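You operate a simulated robot arm through the tools that you are given. There is no shell and no other tool.

You run a simulated robot arm. Do the job below in one go: nothing can be reset, and whatever is moved stays where it is left.

TASK
Make room on the keyboard tray: blue lead away, keyboard slid toward the cabinet, mouse beside it.
Fine: the lead goes in the desk drawer by the cabinet; shut the drawer; the tray stays out.
Where things are to end (x, y in the base frame): blue lead within 60 mm of [620, 610]; keyboard within 30 mm of [640, 230]; mouse within 60 mm of [800, 60].

Only the result counts: the job must be done as asked and must still hold three seconds after the hand-in. Knocking over, shifting, dropping, spilling or breaking anything else fails it.

THE ROBOT
A 7-joint arm with a two-finger parallel gripper, fixed in place. Base frame: the origin is on the floor under the middle of its stand, x ahead of it, y to its left, z up; the work surface is at about z = 632. Readings come in mm, rad, newtons and seconds.
With the tool pointing down near the work surface it reaches from about 440 to 920 mm from the base axis. Its first joint turns from -2.496 to 2.496 rad. Payload 3 kg.
Tool frame: the origin (TCP) lies between the finger pads and is the grasp point; the fingertips stand 30 mm ahead of it; z points along the fingers, y is the line along which they close. The gripper opens to 94 mm. The fingers are 28 mm wide and 10 mm thick; the gripper's body (50 by 96 mm) begins 55 mm behind the TCP.
Orientation is that of the tool frame in the base frame, as [roll, pitch, yaw] about the fixed x, y, z axes, in that order (R = Rz(yaw) Ry(pitch) Rx(roll)). With the fingers straight down and closing along the base's y, the tool's x points along the base's -x, its y along +y and its z along -z.

THE INTERFACE
- The arm moves only by the tool arm_command. Its argument "targets" is a list of rows, each an object of numbers (a shift or turn left out is 0, a gripper value left out holds the last): "dx", "dy", "dz": the shift along the tool's x, y, z in units of 30 mm (1.0 is 30 mm); "ax", "ay", "az": the turn, a rotation vector about the tool's x, y, z in units of 4 degrees (1.0 is 4 degrees); "fingers": the gripper command, from -1 (fully open) to 1 (shut), values between in proportion. In form: [{"dx": .., "dy": .., "dz": .., "ax": .., "ay": .., "az": .., "fingers": ..}, ...]. A call has 1 to 20 rows; each row shifts and turns the commanded pose from where the row before left it, along the tool's axes as they then stand. A call with a number of a shift or a turn outside -1 to 1 is refused whole. Each row takes 0.2 s and may step no farther than 50 mm and 0.15 rad from the row before; otherwise, or with a gripper value out of range, the whole call is refused. A pose out of reach is approached as far as the arm can. The call stops where the force on the tool passes 90 N (or 10 N more than at its start, if that is more) or the arm is blocked; 0.2 s more then pass. The fingers move at their own pace (about 72 mm/s each) and stop on an object; they squeeze with about 22 N. The grip force told is the motor's: it shows also when the fingers shut on nothing. Time passes only in rows, and 0.2 s behind the last, so rows that do not move let the fingers close. The reply holds the time, the measured pose of the TCP, the force on the tool along the base axes, the opening and the grip force, in the units named above and with some noise, with the torque about the TCP (base axes, N m) and any sound that the robot's microphone picked up, and new pictures: "views" is both (left out), scene, wrist or none.
- Cameras (640 x 400 px; columns grow to the right, rows downward): "scene" is fixed at [46.6, -648.5, 1195]; the picture's right is [0.76, -0.65, 0.00], its down [-0.24, -0.28, -0.93] and it looks along [0.60, 0.71, -0.36] (base axes); focal length 319 px, centre (320, 200). "wrist" rides on the gripper at [76, 14, -102] in the tool frame; the picture's right is [-0.18, 0.98, 0.00], its down [-0.75, -0.14, -0.64] and it looks along [-0.63, -0.12, 0.77] (tool axes); focal length 243 px, centre (320, 200). There is no depth. A picture from a camera that has moved, and an enlarged one, comes with that camera's place and axes in the base frame and with its lens.
- close_up(camera, box): a new picture of the part [left, top, right, bottom] of that camera's present view, enlarged. The clock stands still meanwhile.
- finish_job(): hands the job in; it is judged then, once.

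Places have to be worked out from the pictures, the camera data and where the tool is seen. Open the gripper and draw the arm clear of the work before you hand the job in, unless the task says otherwise.

The tools are called after "Call:" by a JSON object that holds its "api" and its "payload". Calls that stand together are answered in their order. arm_command: Moves the arm, as the interface text tells. Its arguments: {"type":"object","properties":{"targets":{"type":"array"},"views":{"type":"string","enum":["both","scene","wrist","none"]}},"required":["targets"]} The other tools are called the same way: close_up (camera, box) takes an enlarged picture of a part of a camera's view; finish_job () hands the job in.

At the start:

```text
clock: 0.0
tcp_pos: [648.7, 248.9, 989.6]
tcp_rot: [-3.141, 0.0, 3.141]
wrist_force: [0.9, 0.4, 0.5]
wrist_torque: [-0.01, -0.02, 0.03]
width: 94.1
grasp_force: 0.0
```

scene: 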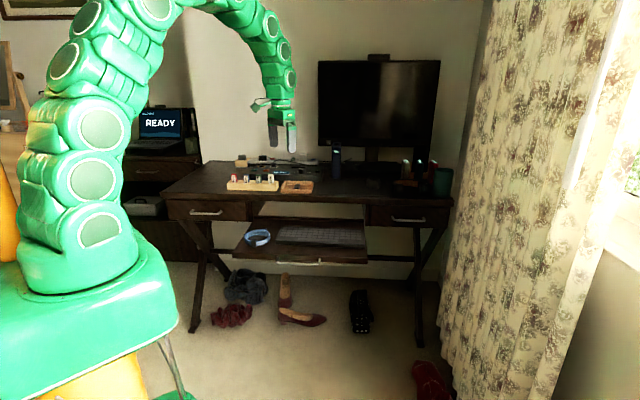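
wrist: 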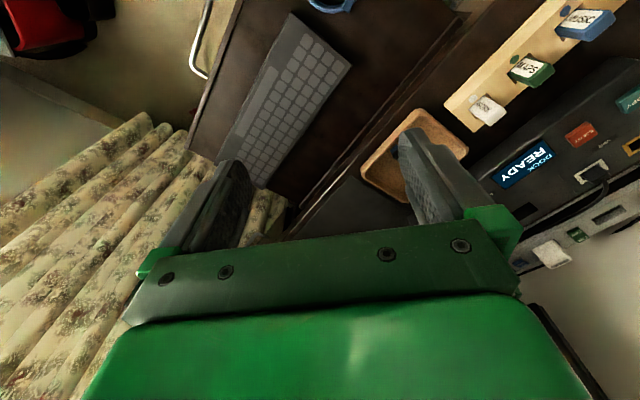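

I begin by looking closely at the desk, tray and drawers from both cameras before moving anything.

Call:
{"api": "close_up", "payload": {"camera": "scene", "box": [160, 140, 460, 280]}}

Call:
{"api": "close_up", "payload": {"camera": "scene", "box": [220, 190, 380, 280]}}

Call:
{"api": "close_up", "payload": {"camera": "wrist", "box": [180, 0, 640, 290]}}

Call:
{"api": "close_up", "payload": {"camera": "scene", "box": [220, 130, 460, 210]}}

```text
2.13 times, centred on (310, 210) of scene
camera zoom: at [46.6, -648.5, 1195.0], right [0.76, -0.65, 0.0], down [-0.24, -0.28, -0.93], along [0.6, 0.71, -0.36], focal length 680 px, centre (341, 179)
```

zoom: 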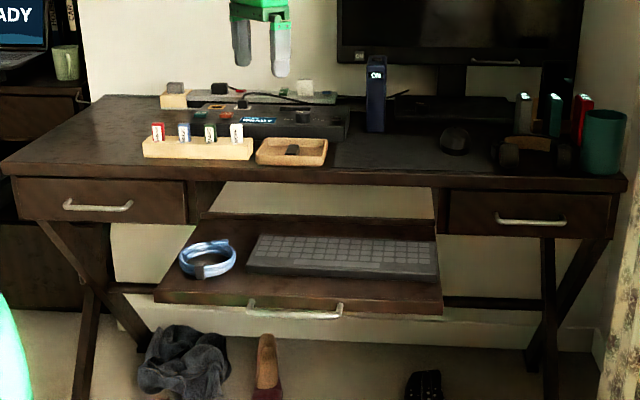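

```text
4.00 times, centred on (300, 235) of scene
camera zoom: at [46.6, -648.5, 1195.0], right [0.76, -0.65, 0.0], down [-0.24, -0.28, -0.93], along [0.6, 0.71, -0.36], focal length 1276 px, centre (400, 60)
```

zoom: 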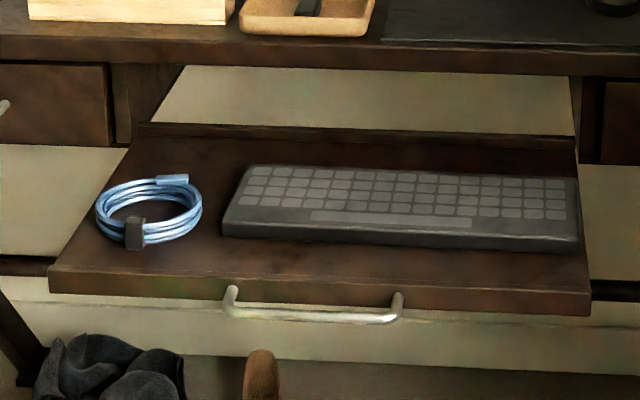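

```text
1.38 times, centred on (410, 145) of wrist
camera zoom: at [572.3, 264.6, 1090.9], right [0.18, 0.98, 0.0], down [0.75, -0.14, 0.64], along [0.63, -0.12, -0.77], focal length 335 px, centre (196, 276)
```

zoom: 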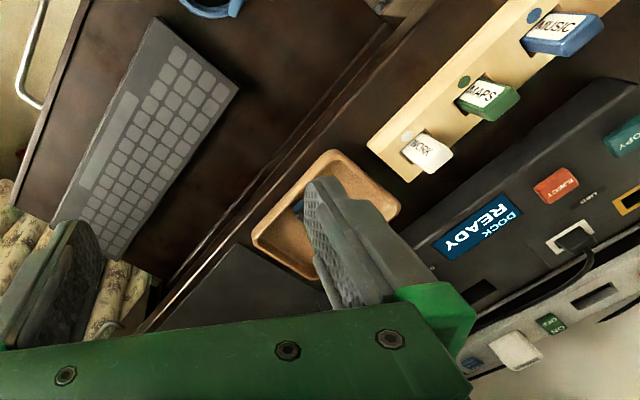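

```text
2.67 times, centred on (340, 170) of scene
camera zoom: at [46.6, -648.5, 1195.0], right [0.76, -0.65, 0.0], down [-0.24, -0.28, -0.93], along [0.6, 0.71, -0.36], focal length 850 px, centre (267, 280)
```

zoom: 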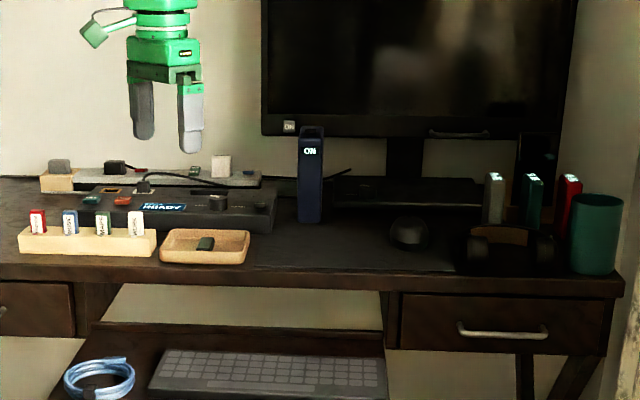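

The tray surface appears to sit near z≈632 and the desk top near z≈750, with the desk turned about 45°. I need to identify the mouse and the other items more closely.

Call:
{"api": "close_up", "payload": {"camera": "scene", "box": [340, 150, 450, 210]}}

Call:
{"api": "close_up", "payload": {"camera": "scene", "box": [220, 145, 340, 210]}}

Call:
{"api": "close_up", "payload": {"camera": "scene", "box": [150, 180, 270, 250]}}

Call:
{"api": "close_up", "payload": {"camera": "wrist", "box": [330, 60, 500, 200]}}

Call:
{"api": "close_up", "payload": {"camera": "scene", "box": [0, 60, 220, 240]}}

```text
5.82 times, centred on (395, 180) of scene
camera zoom: at [46.6, -648.5, 1195.0], right [0.76, -0.65, 0.0], down [-0.24, -0.28, -0.93], along [0.6, 0.71, -0.36], focal length 1856 px, centre (-116, 316)
```

zoom: 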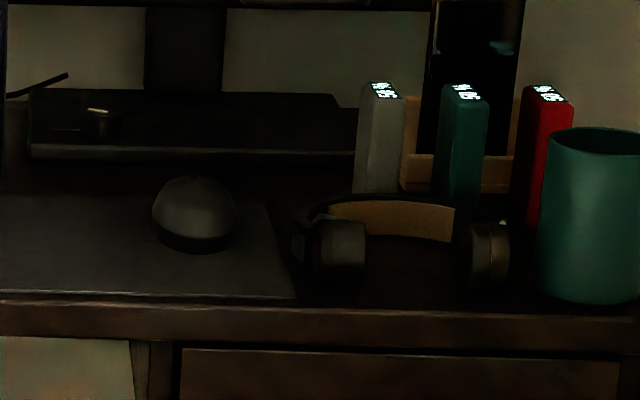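

```text
5.33 times, centred on (280, 178) of scene
camera zoom: at [46.6, -648.5, 1195.0], right [0.76, -0.65, 0.0], down [-0.24, -0.28, -0.93], along [0.6, 0.71, -0.36], focal length 1701 px, centre (533, 320)
```

zoom: 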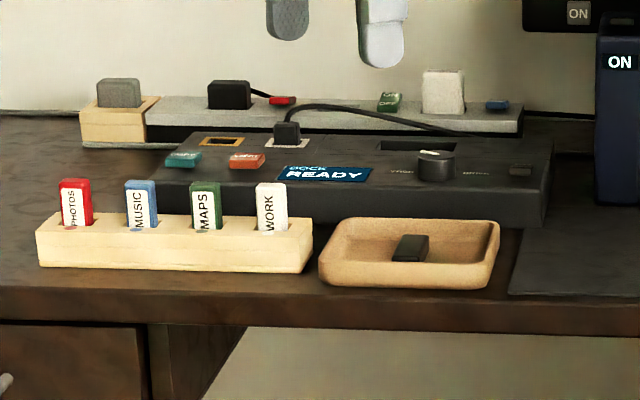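

```text
5.33 times, centred on (210, 215) of scene
camera zoom: at [46.6, -648.5, 1195.0], right [0.76, -0.65, 0.0], down [-0.24, -0.28, -0.93], along [0.6, 0.71, -0.36], focal length 1701 px, centre (907, 120)
```

zoom: 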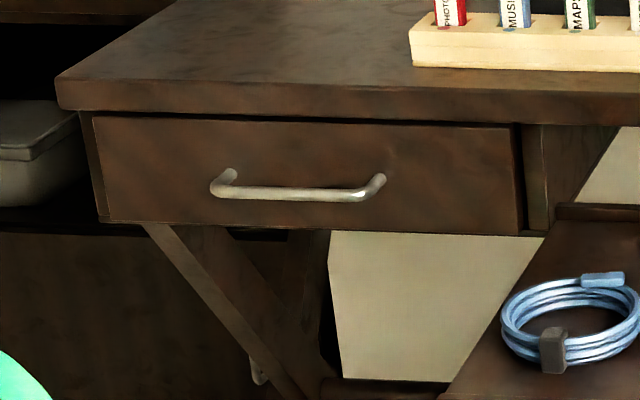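

```text
2.86 times, centred on (415, 130) of wrist
camera zoom: at [572.3, 264.6, 1090.9], right [0.18, 0.98, 0.0], down [0.75, -0.14, 0.64], along [0.63, -0.12, -0.77], focal length 693 px, centre (49, 400)
```

zoom: 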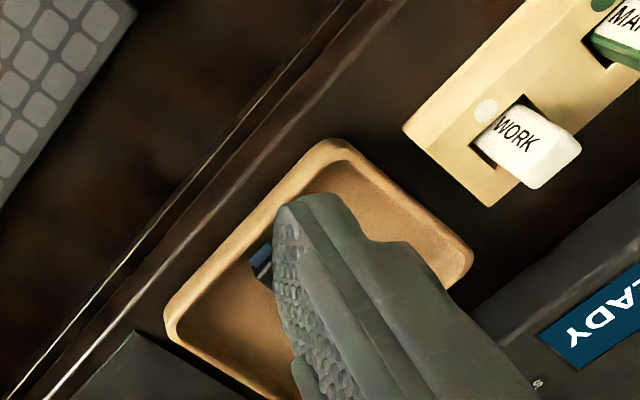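

```text
2.22 times, centred on (110, 150) of scene
camera zoom: at [46.6, -648.5, 1195.0], right [0.76, -0.65, 0.0], down [-0.24, -0.28, -0.93], along [0.6, 0.71, -0.36], focal length 709 px, centre (787, 311)
```

zoom: 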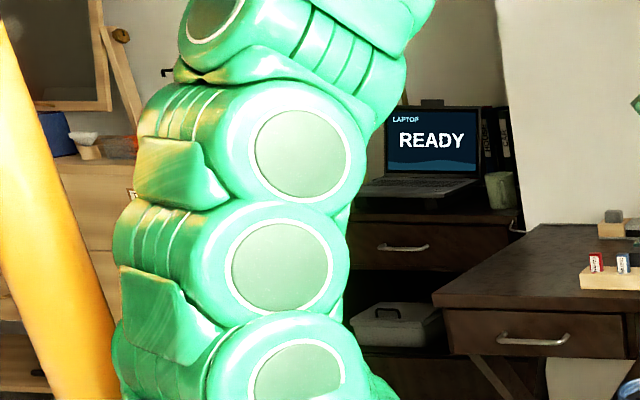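

The mouse looks to be on the desk mat near (1090, 210), the coil near (546, 292) on the tray, and the left drawer handle near (454, 514). I first move above the handle and turn 45° so the fingers close across the bar, to see it from the wrist.

Call:
{"api": "arm_command", "payload": {"targets": [{"dx": 0.73, "dy": 0.8, "dz": 0.1, "fingers": -1}, {"dx": 0.73, "dy": 0.8, "dz": 0.1}, {"dx": 0.73, "dy": 0.8, "dz": 0.1}, {"dx": 0.73, "dy": 0.8, "dz": 0.1}, {"dx": 0.73, "dy": 0.8, "dz": 0.1}, {"dx": 0.73, "dy": 0.8, "dz": 0.1}, {"dx": 0.73, "dy": 0.8, "dz": 0.1}, {"dx": 0.73, "dy": 0.8, "dz": 0.1}, {"dx": 0.73, "dy": 0.8, "dz": 0.1}, {"dx": 0.73, "dy": 0.8, "dz": 0.1}], "views": "wrist"}}

Call:
{"api": "arm_command", "payload": {"targets": [{"az": 0.9375}, {"az": 0.9375}, {"az": 0.9375}, {"az": 0.9375}, {"az": 0.9375}, {"az": 0.9375}, {"az": 0.9375}, {"az": 0.9375}, {"az": 0.9375}, {"az": 0.9375}, {"az": 0.9375}, {"az": 0.9375}], "views": "both"}}

```text
clock: 2.2
tcp_pos: [428.8, 489.5, 959.6]
tcp_rot: [3.142, 0.0, -3.14]
wrist_force: [0.4, 0.3, 0.9]
wrist_torque: [0.05, -0.01, -0.01]
width: 93.9
grasp_force: 0.0
camera wrist: at [352.8, 505.2, 1061.4], right [0.18, 0.98, 0.0], down [0.75, -0.14, 0.64], along [0.63, -0.12, -0.77], focal length 243 px, centre (320, 200)
```

wrist: 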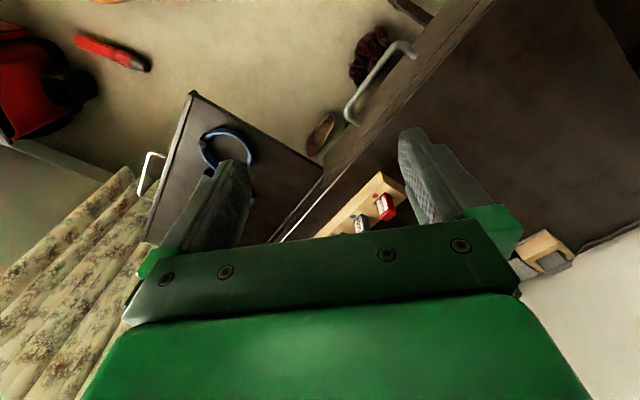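

```text
clock: 4.8
tcp_pos: [428.0, 489.4, 960.0]
tcp_rot: [-3.142, -0.001, 2.355]
wrist_force: [0.2, 0.2, 0.5]
wrist_torque: [-0.01, 0.0, -0.03]
width: 93.6
grasp_force: 0.0
camera wrist: at [385.7, 554.5, 1061.1], right [0.83, 0.56, 0.0], down [0.43, -0.63, 0.64], along [0.36, -0.53, -0.77], focal length 243 px, centre (320, 200)
```

scene: 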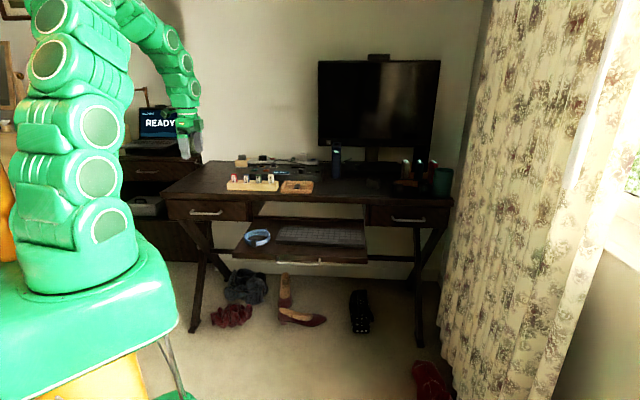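
wrist: 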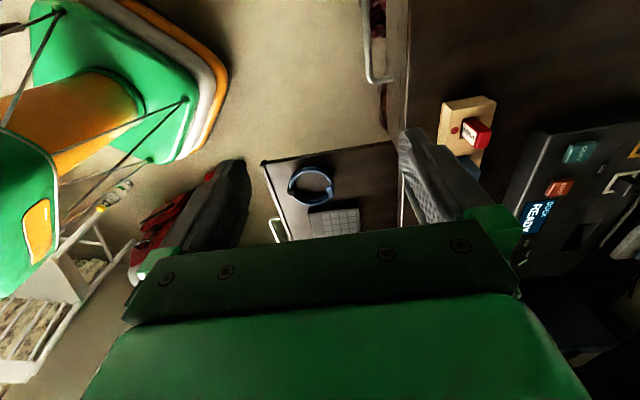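

Triangulating both wrist pictures and the scene puts the drawer handle's bar centre near (467, 568, 674), about 130 mm long and at 45°. I lower in front of it for a closer look at the handle gap and desk edge.

Call:
{"api": "arm_command", "payload": {"targets": [{"dx": 0.16, "dy": 0.2, "dz": 0.89}, {"dx": 0.16, "dy": 0.2, "dz": 0.89}, {"dx": 0.16, "dy": 0.2, "dz": 0.89}, {"dx": 0.16, "dy": 0.2, "dz": 0.89}, {"dx": 0.16, "dy": 0.2, "dz": 0.89}, {"dx": 0.16, "dy": 0.2, "dz": 0.89}], "views": "both"}}

Call:
{"api": "close_up", "payload": {"camera": "scene", "box": [150, 110, 270, 250]}}

Call:
{"api": "close_up", "payload": {"camera": "wrist", "box": [200, 0, 480, 240]}}

```text
clock: 6.2
tcp_pos: [433.7, 533.7, 798.6]
tcp_rot: [-3.139, 0.001, 2.357]
wrist_force: [-0.4, -0.3, 0.3]
wrist_torque: [0.04, 0.02, 0.04]
width: 94.1
grasp_force: 0.1
camera wrist: at [391.2, 599.5, 900.1], right [0.83, 0.56, 0.0], down [0.43, -0.63, 0.64], along [0.36, -0.53, -0.77], focal length 243 px, centre (320, 200)
```

scene: 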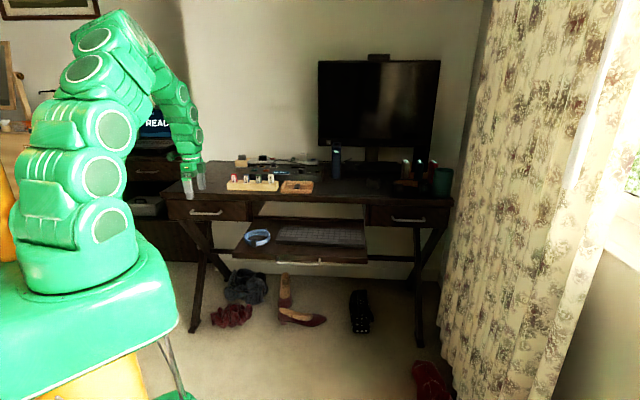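
wrist: 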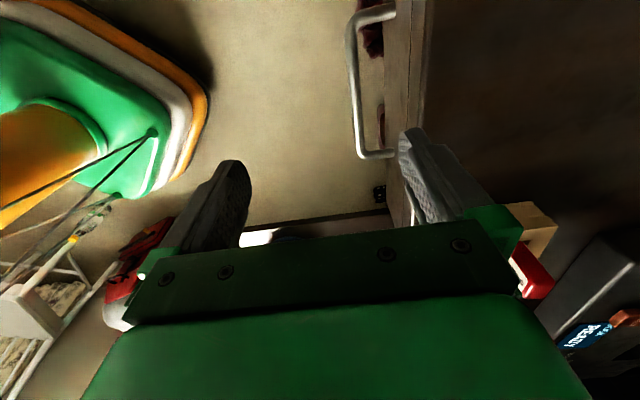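

```text
2.86 times, centred on (210, 180) of scene
camera zoom: at [46.6, -648.5, 1195.0], right [0.76, -0.65, 0.0], down [-0.24, -0.28, -0.93], along [0.6, 0.71, -0.36], focal length 911 px, centre (634, 257)
```

zoom: 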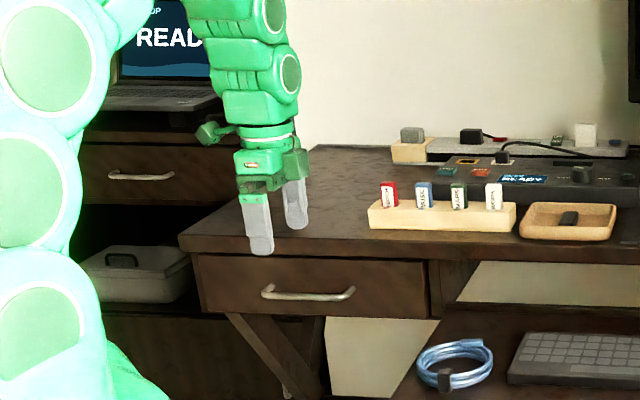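

```text
1.67 times, centred on (340, 120) of wrist
camera zoom: at [391.2, 599.5, 900.1], right [0.83, 0.56, 0.0], down [0.43, -0.63, 0.64], along [0.36, -0.53, -0.77], focal length 404 px, centre (287, 333)
```

zoom: 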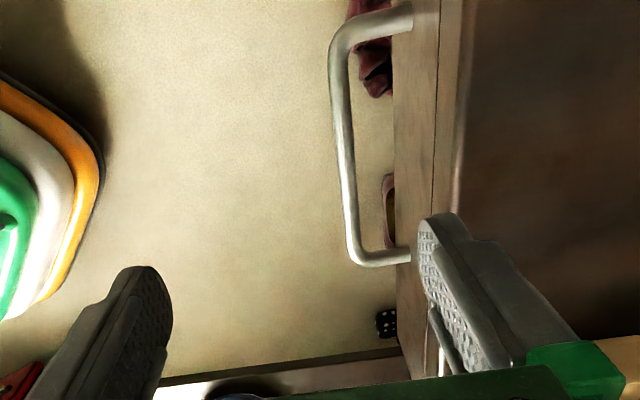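

The handle bar sits at about n≈720 (45° depth axis), z≈680, some 30 mm in front of the drawer face; the desk edge is nearly flush with the face. I tilt the tool 15° back so the gripper body clears the desk edge, narrow the fingers to about 24 mm, and line up above the bar.

Call:
{"api": "arm_command", "payload": {"targets": [{"ax": -0.9375, "fingers": 0.5}, {"ax": -0.9375}, {"ax": -0.9375}, {"ax": -0.9375}, {"dy": 0.07, "dz": 0.5}, {"dy": 0.07, "dz": 0.5}, {}], "views": "both"}}

Call:
{"api": "close_up", "payload": {"camera": "scene", "box": [160, 130, 260, 230]}}

Call:
{"api": "close_up", "payload": {"camera": "wrist", "box": [240, 0, 440, 240]}}

```text
clock: 7.8
tcp_pos: [442.3, 542.7, 771.3]
tcp_rot: [2.88, 0.001, 2.356]
wrist_force: [-1.2, 0.1, -0.2]
wrist_torque: [0.0, 0.02, -0.01]
width: 23.3
grasp_force: 0.1
camera wrist: at [380.1, 588.9, 872.6], right [0.8, 0.54, 0.25], down [0.32, -0.75, 0.58], along [0.51, -0.39, -0.77], focal length 243 px, centre (320, 200)
```

scene: 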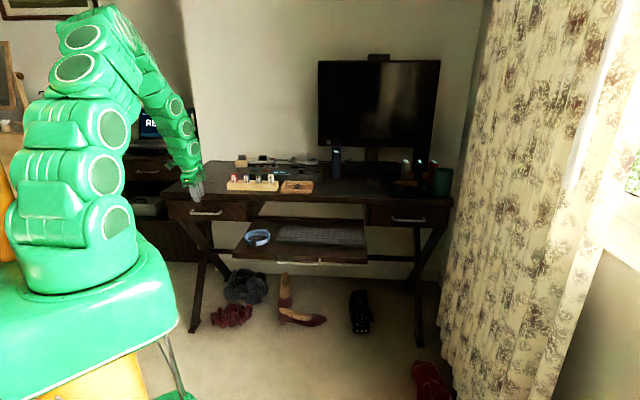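
wrist: 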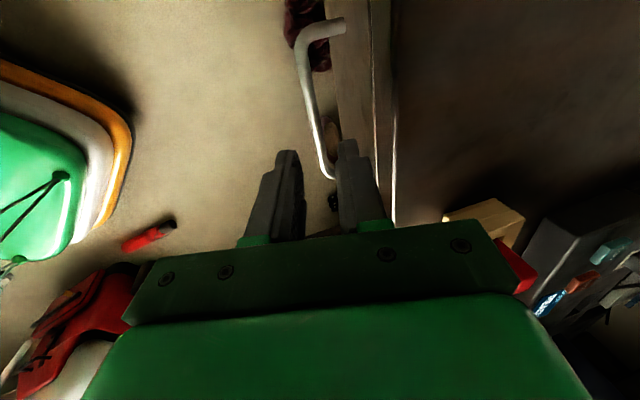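

```text
4.00 times, centred on (210, 180) of scene
camera zoom: at [46.6, -648.5, 1195.0], right [0.76, -0.65, 0.0], down [-0.24, -0.28, -0.93], along [0.6, 0.71, -0.36], focal length 1276 px, centre (760, 280)
```

zoom: 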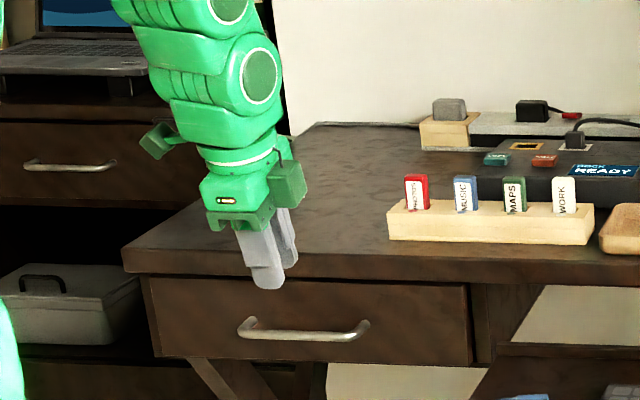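

```text
1.67 times, centred on (340, 120) of wrist
camera zoom: at [380.1, 588.9, 872.6], right [0.8, 0.54, 0.25], down [0.32, -0.75, 0.58], along [0.51, -0.39, -0.77], focal length 404 px, centre (287, 333)
```

zoom: 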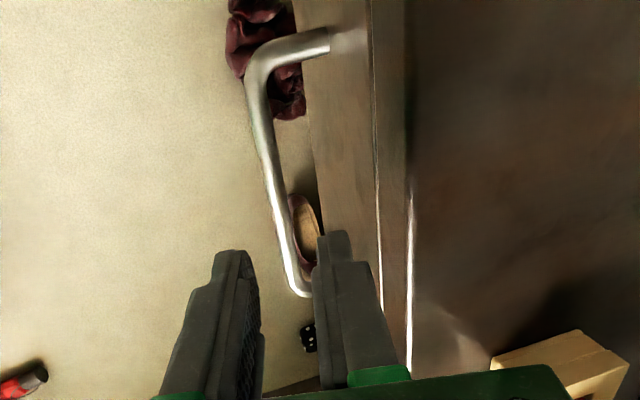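

The bar is about 5 mm toward the base from the tool axis and roughly 92 mm ahead along the tool. I shift 5 mm back and descend 60 mm along the tool, then look again.

Call:
{"api": "arm_command", "payload": {"targets": [{"dy": -0.16, "dz": 0.5}, {"dz": 0.5}, {"dz": 0.5}, {"dz": 0.5}, {}], "views": "both"}}

Call:
{"api": "close_up", "payload": {"camera": "scene", "box": [160, 150, 260, 230]}}

Call:
{"api": "close_up", "payload": {"camera": "wrist", "box": [240, 60, 420, 240]}}

```text
clock: 9.0
tcp_pos: [450.9, 550.5, 712.4]
tcp_rot: [2.881, 0.001, 2.357]
wrist_force: [-0.9, -0.9, -0.4]
wrist_torque: [0.0, 0.04, 0.02]
width: 23.7
grasp_force: 0.0
camera wrist: at [387.6, 596.6, 814.0], right [0.8, 0.54, 0.25], down [0.32, -0.75, 0.58], along [0.51, -0.39, -0.77], focal length 243 px, centre (320, 200)
```

scene: 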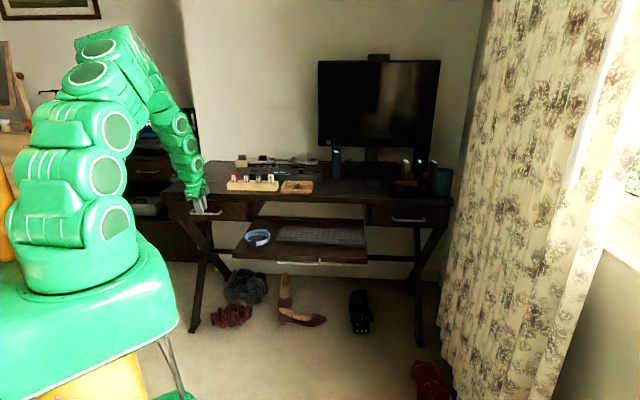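
wrist: 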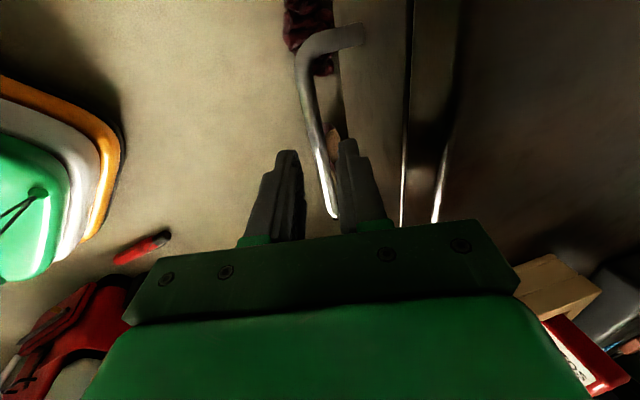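

```text
5.00 times, centred on (210, 190) of scene
camera zoom: at [46.6, -648.5, 1195.0], right [0.76, -0.65, 0.0], down [-0.24, -0.28, -0.93], along [0.6, 0.71, -0.36], focal length 1595 px, centre (870, 250)
```

zoom: 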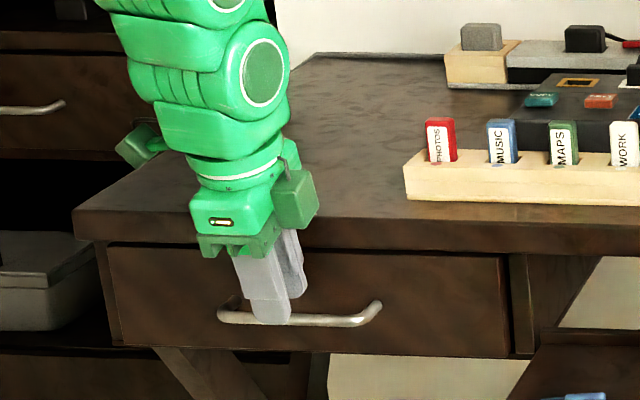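

```text
2.22 times, centred on (330, 150) of wrist
camera zoom: at [387.6, 596.6, 814.0], right [0.8, 0.54, 0.25], down [0.32, -0.75, 0.58], along [0.51, -0.39, -0.77], focal length 539 px, centre (298, 311)
```

zoom: 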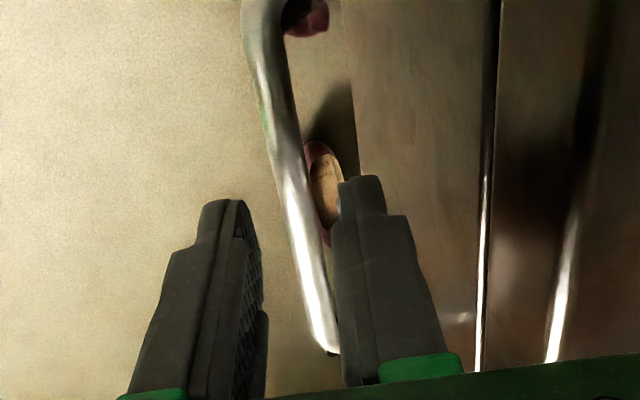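

The bar now runs centrally between the fingertips, about 34 mm ahead of the TCP. I descend 20 mm more and close on the bar.

Call:
{"api": "arm_command", "payload": {"targets": [{"dz": 0.33}, {"dz": 0.34}, {"fingers": 1}, {}, {}, {}], "views": "both"}}

Call:
{"api": "close_up", "payload": {"camera": "wrist", "box": [240, 60, 420, 240]}}

```text
clock: 10.4
tcp_pos: [453.9, 554.8, 693.3]
tcp_rot: [2.88, -0.001, 2.356]
wrist_force: [-6.8, -11.2, 6.7]
wrist_torque: [-0.38, -0.04, -0.07]
width: 9.5
grasp_force: 42.9
camera wrist: at [391.0, 600.2, 794.8], right [0.8, 0.54, 0.25], down [0.32, -0.75, 0.58], along [0.51, -0.39, -0.77], focal length 243 px, centre (320, 200)
```

scene: 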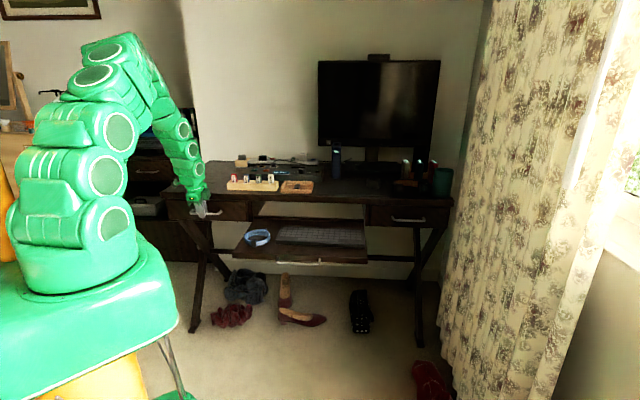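
wrist: 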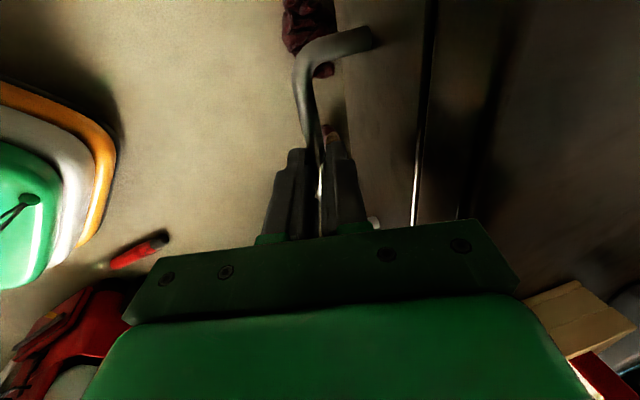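

```text
2.22 times, centred on (330, 150) of wrist
camera zoom: at [391.0, 600.2, 794.8], right [0.8, 0.54, 0.25], down [0.32, -0.75, 0.58], along [0.51, -0.39, -0.77], focal length 539 px, centre (298, 311)
```

zoom: 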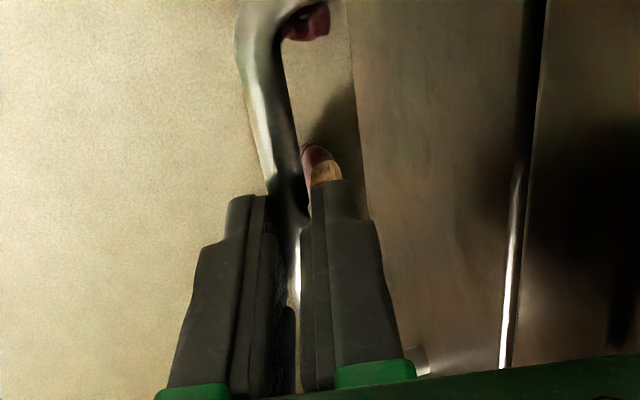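

The fingers hold the bar (9.5 mm, 43 N). I pull the drawer straight toward me along the depth axis, first 60 mm as a test.

Call:
{"api": "arm_command", "payload": {"targets": [{"dy": -0.322, "dz": -0.0863}, {"dy": -0.322, "dz": -0.0863}, {"dy": -0.322, "dz": -0.0863}, {"dy": -0.322, "dz": -0.0863}, {"dy": -0.322, "dz": -0.0863}, {"dy": -0.322, "dz": -0.0863}], "views": "scene"}}

```text
clock: 11.8
tcp_pos: [412.5, 512.8, 693.7]
tcp_rot: [2.879, 0.001, 2.355]
wrist_force: [5.1, -2.4, 4.6]
wrist_torque: [-0.66, -0.75, -0.36]
width: 9.7
grasp_force: 43.2
```

scene: 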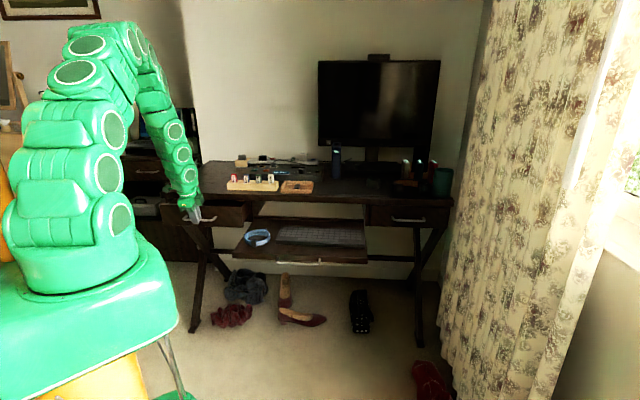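

The drawer slides out easily with low force. I keep pulling another 130 mm.

Call:
{"api": "arm_command", "payload": {"targets": [{"dy": -0.322, "dz": -0.0863}, {"dy": -0.322, "dz": -0.0863}, {"dy": -0.322, "dz": -0.0863}, {"dy": -0.322, "dz": -0.0863}, {"dy": -0.322, "dz": -0.0863}, {"dy": -0.322, "dz": -0.0863}, {"dy": -0.322, "dz": -0.0863}, {"dy": -0.322, "dz": -0.0863}, {"dy": -0.322, "dz": -0.0863}, {"dy": -0.322, "dz": -0.0863}, {"dy": -0.322, "dz": -0.0863}, {"dy": -0.322, "dz": -0.0863}, {"dy": -0.322, "dz": -0.0863}], "views": "both"}}

Call:
{"api": "close_up", "payload": {"camera": "scene", "box": [140, 150, 280, 260]}}

```text
clock: 14.6
tcp_pos: [320.2, 419.7, 693.1]
tcp_rot: [2.88, 0.001, 2.356]
wrist_force: [-8.2, 10.3, 15.2]
wrist_torque: [0.28, 0.12, 0.04]
width: 9.9
grasp_force: 43.2
camera wrist: at [256.5, 465.8, 794.5], right [0.8, 0.54, 0.25], down [0.32, -0.75, 0.58], along [0.51, -0.39, -0.77], focal length 243 px, centre (320, 200)
```

scene: 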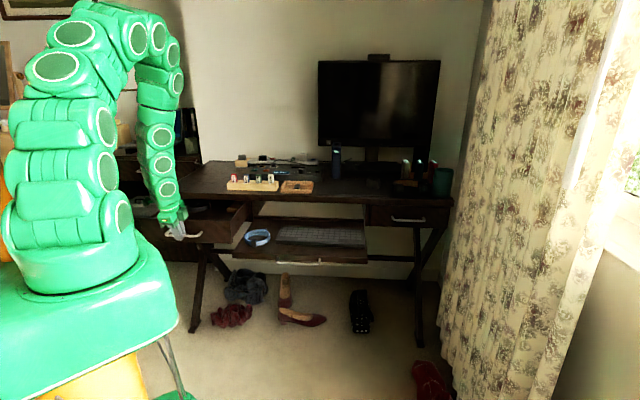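
wrist: 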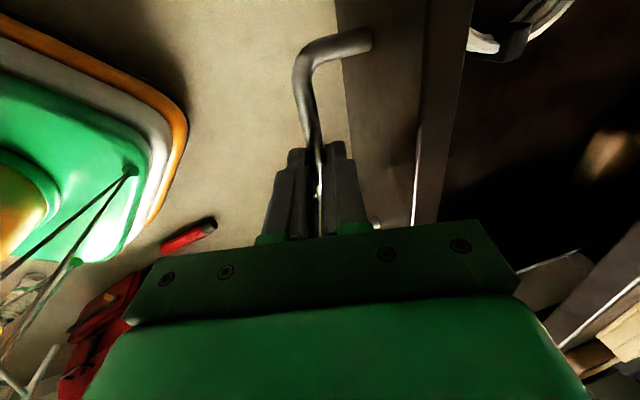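

```text
3.64 times, centred on (210, 205) of scene
camera zoom: at [46.6, -648.5, 1195.0], right [0.76, -0.65, 0.0], down [-0.24, -0.28, -0.93], along [0.6, 0.71, -0.36], focal length 1160 px, centre (720, 182)
```

zoom: 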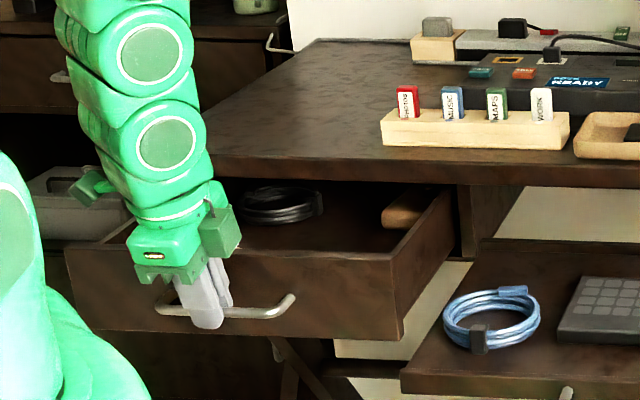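

The drawer is out by 190 mm; inside I see a black cable coil and a wooden item towards the back, with free space near the front. I open the fingers only to about 24 mm and withdraw straight up along the tool.

Call:
{"api": "arm_command", "payload": {"targets": [{"fingers": 0.5}, {}, {"dz": -0.5}, {"dz": -0.7}, {"dz": -0.9}, {"dz": -0.9}, {"dz": -0.9}], "views": "both"}}

Call:
{"api": "close_up", "payload": {"camera": "scene", "box": [140, 150, 280, 260]}}

```text
clock: 16.2
tcp_pos: [296.0, 398.5, 806.4]
tcp_rot: [2.881, 0.0, 2.356]
wrist_force: [0.4, -0.2, 0.1]
wrist_torque: [0.01, 0.01, 0.02]
width: 23.7
grasp_force: 0.1
camera wrist: at [234.4, 444.4, 907.5], right [0.8, 0.54, 0.25], down [0.32, -0.75, 0.58], along [0.51, -0.39, -0.77], focal length 243 px, centre (320, 200)
```

scene: 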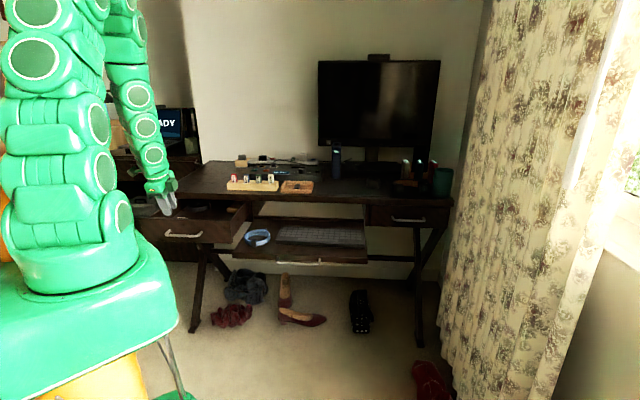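
wrist: 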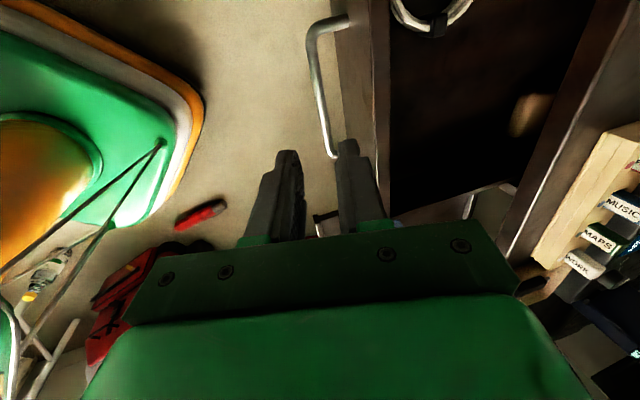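

```text
3.64 times, centred on (210, 205) of scene
camera zoom: at [46.6, -648.5, 1195.0], right [0.76, -0.65, 0.0], down [-0.24, -0.28, -0.93], along [0.6, 0.71, -0.36], focal length 1160 px, centre (720, 182)
```

zoom: 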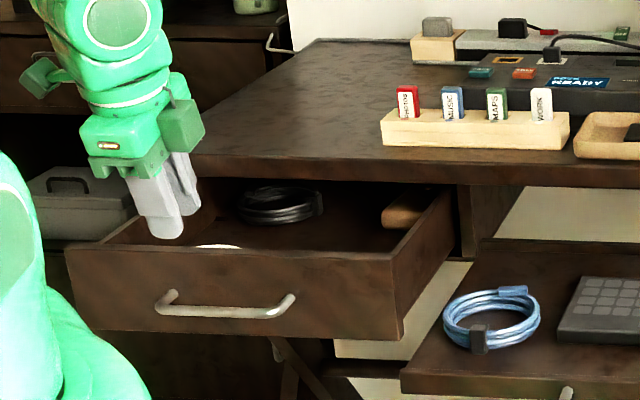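

I see a white ring-like object near the front-left inside the drawer as well, so I need a proper look from above before placing anything. I untilt, rise above the drawer and turn back to the start orientation.

Call:
{"api": "arm_command", "payload": {"targets": [{"dz": -0.6}, {"dz": -0.6, "ax": 0.9375}, {"dz": -0.6, "ax": 0.9375}, {"dz": -0.6, "ax": 0.9375}, {"dz": -0.6, "ax": 0.9375}, {"dy": 0.8, "dz": -0.3}, {"dy": 0.8, "dz": -0.3}, {"dy": 0.8, "dz": -0.3}, {"dy": 0.8, "dz": -0.3}, {"dy": 0.8}, {"dy": 0.8}], "views": "wrist"}}

Call:
{"api": "arm_command", "payload": {"targets": [{"az": -0.9375}, {"az": -0.9375}, {"az": -0.9375}, {"az": -0.9375}, {"az": -0.9375}, {"az": -0.9375}, {"az": -0.9375}, {"az": -0.9375}, {"az": -0.9375}, {"az": -0.9375}, {"az": -0.9375}, {"az": -0.9375}, {"fingers": -1}], "views": "both"}}

Call:
{"api": "close_up", "payload": {"camera": "wrist", "box": [160, 0, 500, 220]}}

Call:
{"api": "close_up", "payload": {"camera": "scene", "box": [140, 170, 260, 250]}}

```text
clock: 18.6
tcp_pos: [387.0, 488.0, 930.0]
tcp_rot: [3.141, 0.0, 2.357]
wrist_force: [0.5, -0.3, 0.3]
wrist_torque: [-0.01, -0.01, 0.01]
width: 23.4
grasp_force: 0.0
camera wrist: at [344.3, 553.2, 1031.3], right [0.83, 0.56, 0.0], down [0.43, -0.63, 0.64], along [0.36, -0.53, -0.77], focal length 243 px, centre (320, 200)
```

wrist: 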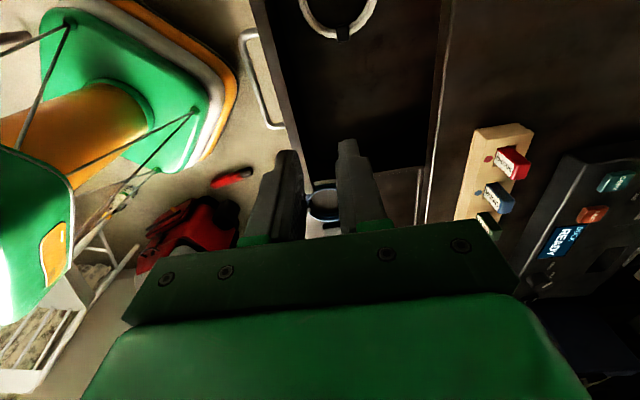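

```text
clock: 21.4
tcp_pos: [386.5, 489.8, 930.1]
tcp_rot: [-3.14, 0.001, -3.139]
wrist_force: [-0.7, -0.7, 0.2]
wrist_torque: [-0.02, 0.01, 0.0]
width: 78.8
grasp_force: 0.0
camera wrist: at [311.7, 504.1, 1031.4], right [0.18, 0.98, 0.0], down [0.75, -0.14, 0.64], along [0.63, -0.12, -0.77], focal length 243 px, centre (320, 200)
```

scene: 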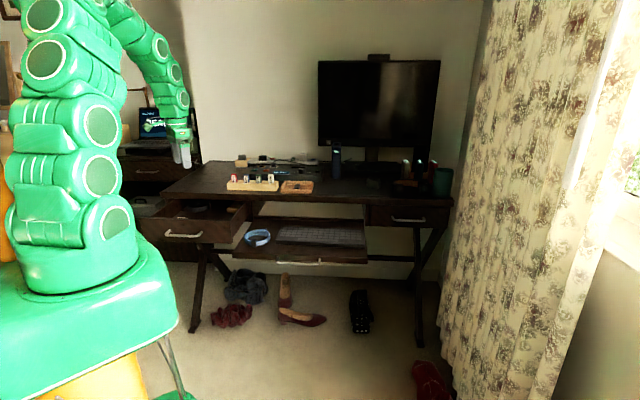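
wrist: 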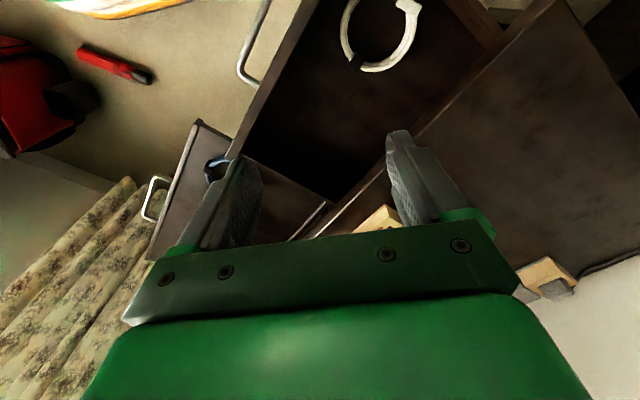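

```text
1.82 times, centred on (330, 110) of wrist
camera zoom: at [311.7, 504.1, 1031.4], right [0.18, 0.98, 0.0], down [0.75, -0.14, 0.64], along [0.63, -0.12, -0.77], focal length 441 px, centre (302, 364)
```

zoom: 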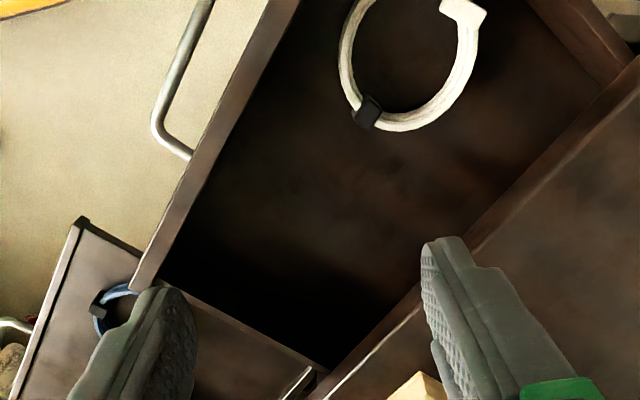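

```text
5.00 times, centred on (200, 210) of scene
camera zoom: at [46.6, -648.5, 1195.0], right [0.76, -0.65, 0.0], down [-0.24, -0.28, -0.93], along [0.6, 0.71, -0.36], focal length 1595 px, centre (920, 150)
```

zoom: 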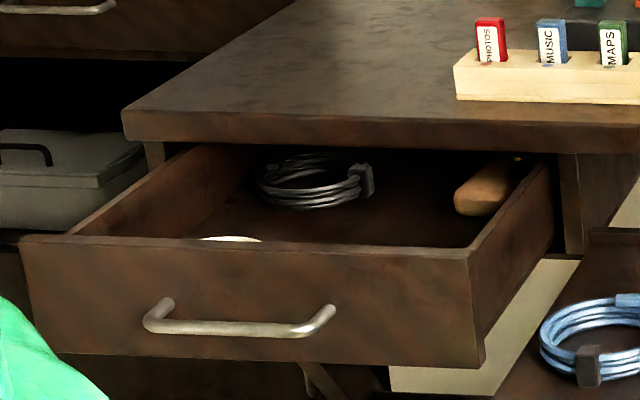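

Inside the drawer there is a white coil at the front-left, about 150 mm away from where the blue lead must go, plus a black coil and a wooden item at the back; the front-right area is free. Now I move above the blue coil's near (−y) side for a close look.

Call:
{"api": "arm_command", "payload": {"targets": [{"dx": -0.52, "dy": -0.82}, {"dx": -0.52, "dy": -0.82}, {"dx": -0.52, "dy": -0.82}, {"dx": -0.52, "dy": -0.82}, {"dx": -0.52, "dy": -0.82}, {"dx": -0.52, "dy": -0.82}, {"dx": -0.52, "dy": -0.82}, {"dx": -0.52, "dy": -0.82}, {"dx": -0.52, "dy": -0.82}, {"dx": -0.52, "dy": -0.82}, {"dz": 0.8}, {"dz": 0.8}, {"dz": 0.8}, {"dz": 0.8}, {"dz": 0.8}, {}], "views": "both"}}

Call:
{"api": "close_up", "payload": {"camera": "wrist", "box": [200, 0, 480, 220]}}

Call:
{"api": "close_up", "payload": {"camera": "scene", "box": [220, 150, 340, 270]}}

```text
clock: 24.8
tcp_pos: [542.5, 243.1, 809.7]
tcp_rot: [-3.141, -0.001, 3.141]
wrist_force: [0.1, 1.3, -0.2]
wrist_torque: [0.02, -0.02, 0.0]
width: 94.0
grasp_force: 0.1
camera wrist: at [468.0, 258.1, 911.0], right [0.18, 0.98, 0.0], down [0.75, -0.14, 0.64], along [0.63, -0.12, -0.77], focal length 243 px, centre (320, 200)
```

scene: 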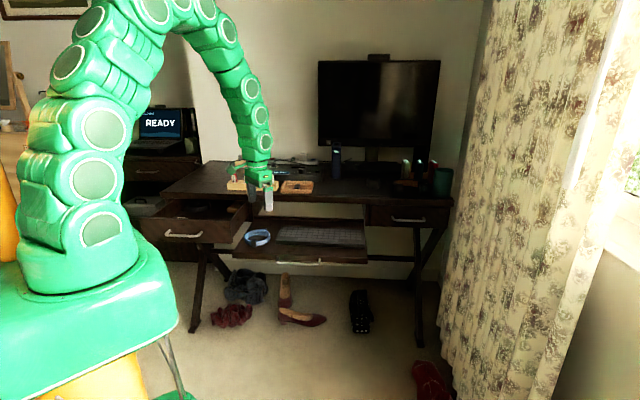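
wrist: 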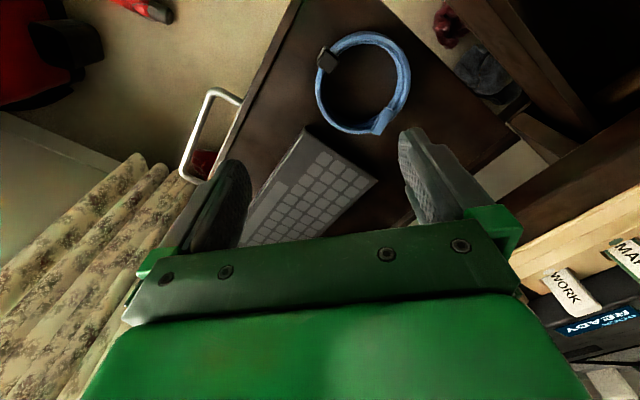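

```text
1.82 times, centred on (340, 110) of wrist
camera zoom: at [468.0, 258.1, 911.0], right [0.18, 0.98, 0.0], down [0.75, -0.14, 0.64], along [0.63, -0.12, -0.77], focal length 441 px, centre (284, 364)
```

zoom: 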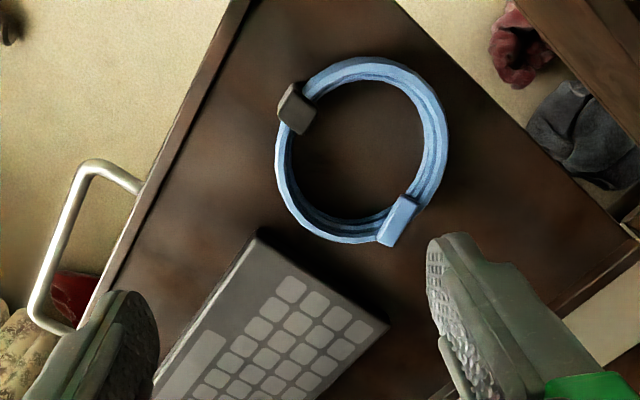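

```text
3.33 times, centred on (280, 210) of scene
camera zoom: at [46.6, -648.5, 1195.0], right [0.76, -0.65, 0.0], down [-0.24, -0.28, -0.93], along [0.6, 0.71, -0.36], focal length 1063 px, centre (453, 167)
```

zoom: 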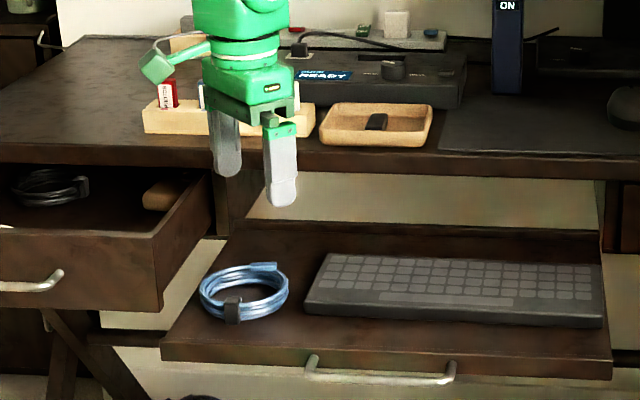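

The blue coil is centred near (542, 289), with the bundle's near side at about y≈244 and the clip at (514, 256); the keyboard corner is about (573, 223). I narrow the fingers to ~34 mm and descend onto the bundle at (545, 244.5), stopping just above the tray.

Call:
{"api": "arm_command", "payload": {"targets": [{"dx": -0.083, "dy": 0.047, "fingers": 0.277}, {"dz": 0.7}, {"dz": 0.7}, {"dz": 0.7}, {"dz": 0.7}, {"dz": 0.6}, {"dz": 0.4}, {"dz": 0.3}, {}], "views": "both"}}

Call:
{"api": "close_up", "payload": {"camera": "wrist", "box": [200, 0, 480, 240]}}

Call:
{"api": "close_up", "payload": {"camera": "scene", "box": [230, 190, 310, 260]}}

```text
clock: 26.8
tcp_pos: [545.5, 245.0, 686.2]
tcp_rot: [-3.14, 0.0, -3.142]
wrist_force: [-0.1, 0.3, -0.3]
wrist_torque: [-0.01, 0.0, 0.04]
width: 34.0
grasp_force: 0.0
camera wrist: at [470.2, 259.3, 788.0], right [0.18, 0.98, 0.0], down [0.75, -0.14, 0.64], along [0.63, -0.12, -0.77], focal length 243 px, centre (320, 200)
```

scene: 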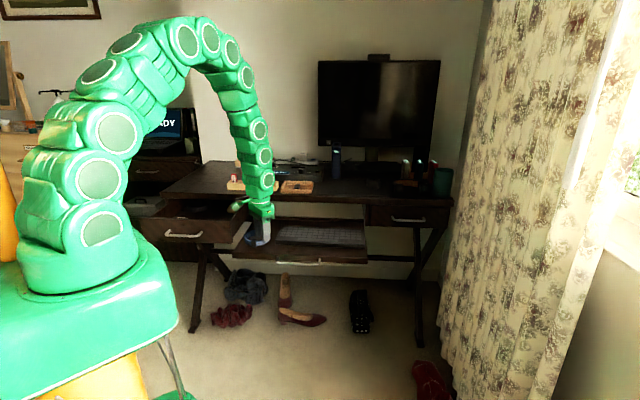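
wrist: 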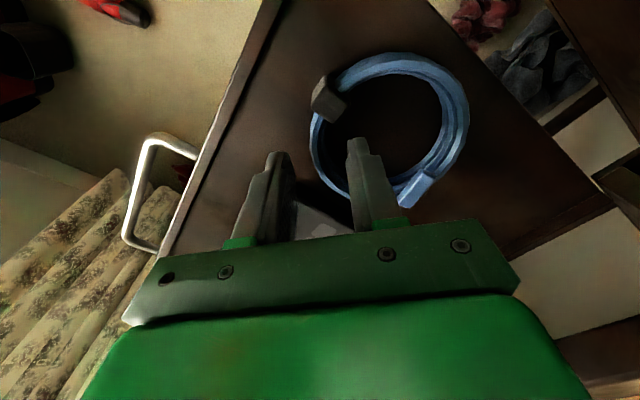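

```text
1.67 times, centred on (340, 120) of wrist
camera zoom: at [470.2, 259.3, 788.0], right [0.18, 0.98, 0.0], down [0.75, -0.14, 0.64], along [0.63, -0.12, -0.77], focal length 404 px, centre (287, 333)
```

zoom: 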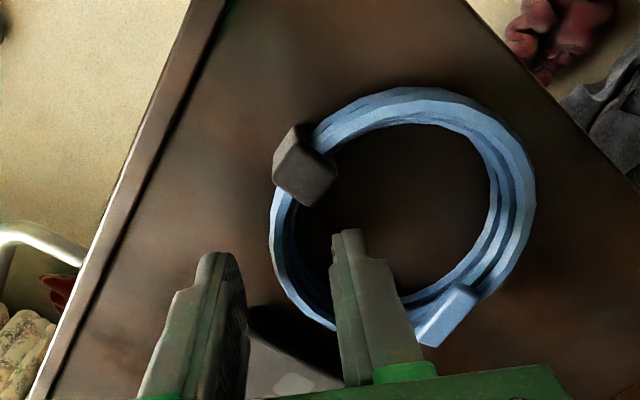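

```text
5.71 times, centred on (270, 225) of scene
camera zoom: at [46.6, -648.5, 1195.0], right [0.76, -0.65, 0.0], down [-0.24, -0.28, -0.93], along [0.6, 0.71, -0.36], focal length 1822 px, centre (606, 57)
```

zoom: 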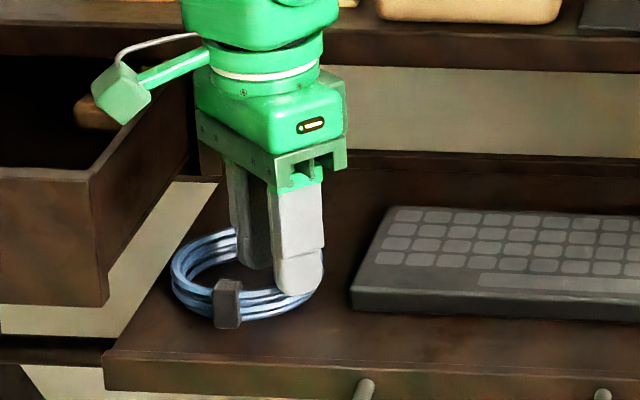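

The bundle is centred between the fingers and clear of the clip and keyboard. I lower 18 mm slowly so the tips stop just above the tray, then close.

Call:
{"api": "arm_command", "payload": {"targets": [{"dz": 0.2}, {"dz": 0.2}, {"dz": 0.2}, {}], "views": "wrist"}}

Call:
{"api": "close_up", "payload": {"camera": "scene", "box": [230, 190, 310, 260]}}

```text
clock: 27.8
tcp_pos: [546.4, 244.6, 668.8]
tcp_rot: [3.141, 0.0, 3.141]
wrist_force: [0.0, -0.1, 0.0]
wrist_torque: [0.01, 0.04, 0.0]
width: 34.0
grasp_force: 0.1
camera wrist: at [470.3, 259.2, 769.8], right [0.18, 0.98, 0.0], down [0.75, -0.14, 0.64], along [0.63, -0.12, -0.77], focal length 243 px, centre (320, 200)
```

wrist: 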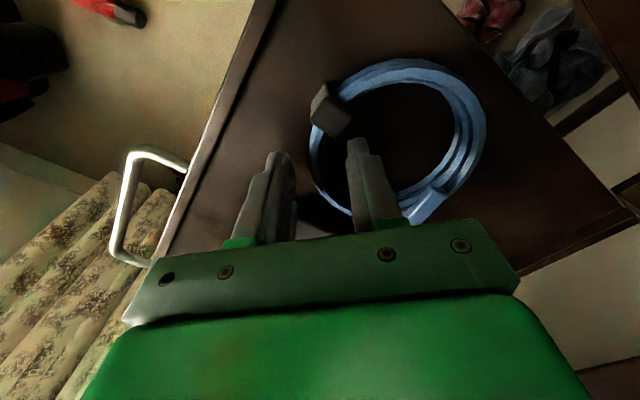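

```text
5.71 times, centred on (270, 225) of scene
camera zoom: at [46.6, -648.5, 1195.0], right [0.76, -0.65, 0.0], down [-0.24, -0.28, -0.93], along [0.6, 0.71, -0.36], focal length 1822 px, centre (606, 57)
```

zoom: 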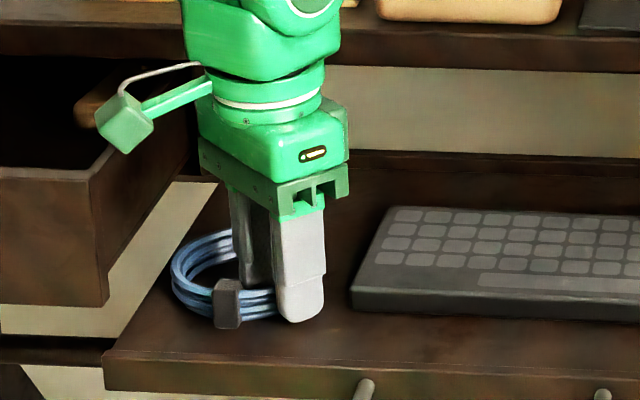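

The fingertips straddle the bundle a few millimetres above the tray with no contact force. I close on it.

Call:
{"api": "arm_command", "payload": {"targets": [{"fingers": 1}, {}, {}, {}], "views": "wrist"}}

Call:
{"api": "close_up", "payload": {"camera": "scene", "box": [230, 190, 310, 260]}}

```text
clock: 28.8
tcp_pos: [545.9, 243.5, 667.9]
tcp_rot: [-3.141, 0.0, -3.14]
wrist_force: [1.4, 0.1, 0.5]
wrist_torque: [0.0, -0.08, -0.05]
width: 16.7
grasp_force: 21.5
camera wrist: at [470.2, 259.2, 769.9], right [0.18, 0.98, 0.0], down [0.75, -0.14, 0.64], along [0.63, -0.12, -0.77], focal length 243 px, centre (320, 200)
```

wrist: 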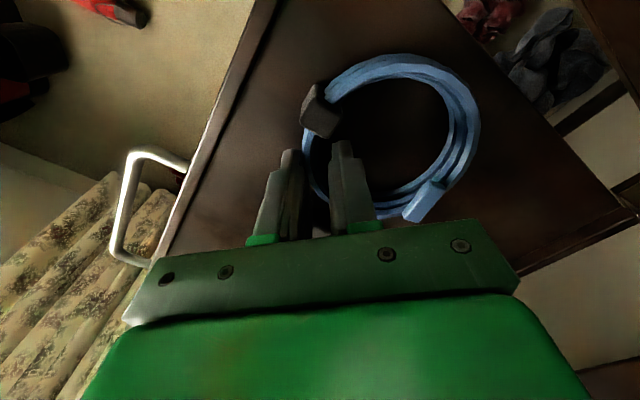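

```text
5.71 times, centred on (270, 225) of scene
camera zoom: at [46.6, -648.5, 1195.0], right [0.76, -0.65, 0.0], down [-0.24, -0.28, -0.93], along [0.6, 0.71, -0.36], focal length 1822 px, centre (606, 57)
```

zoom: 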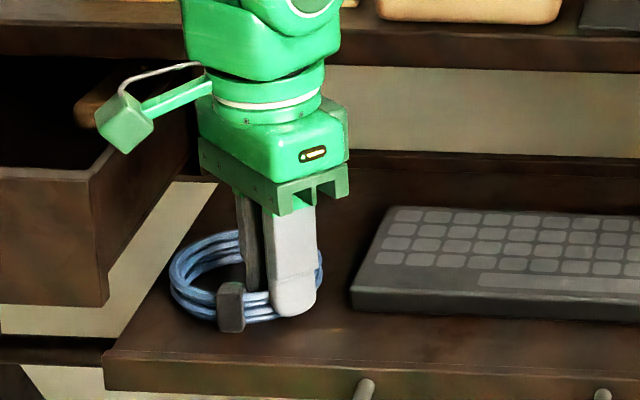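

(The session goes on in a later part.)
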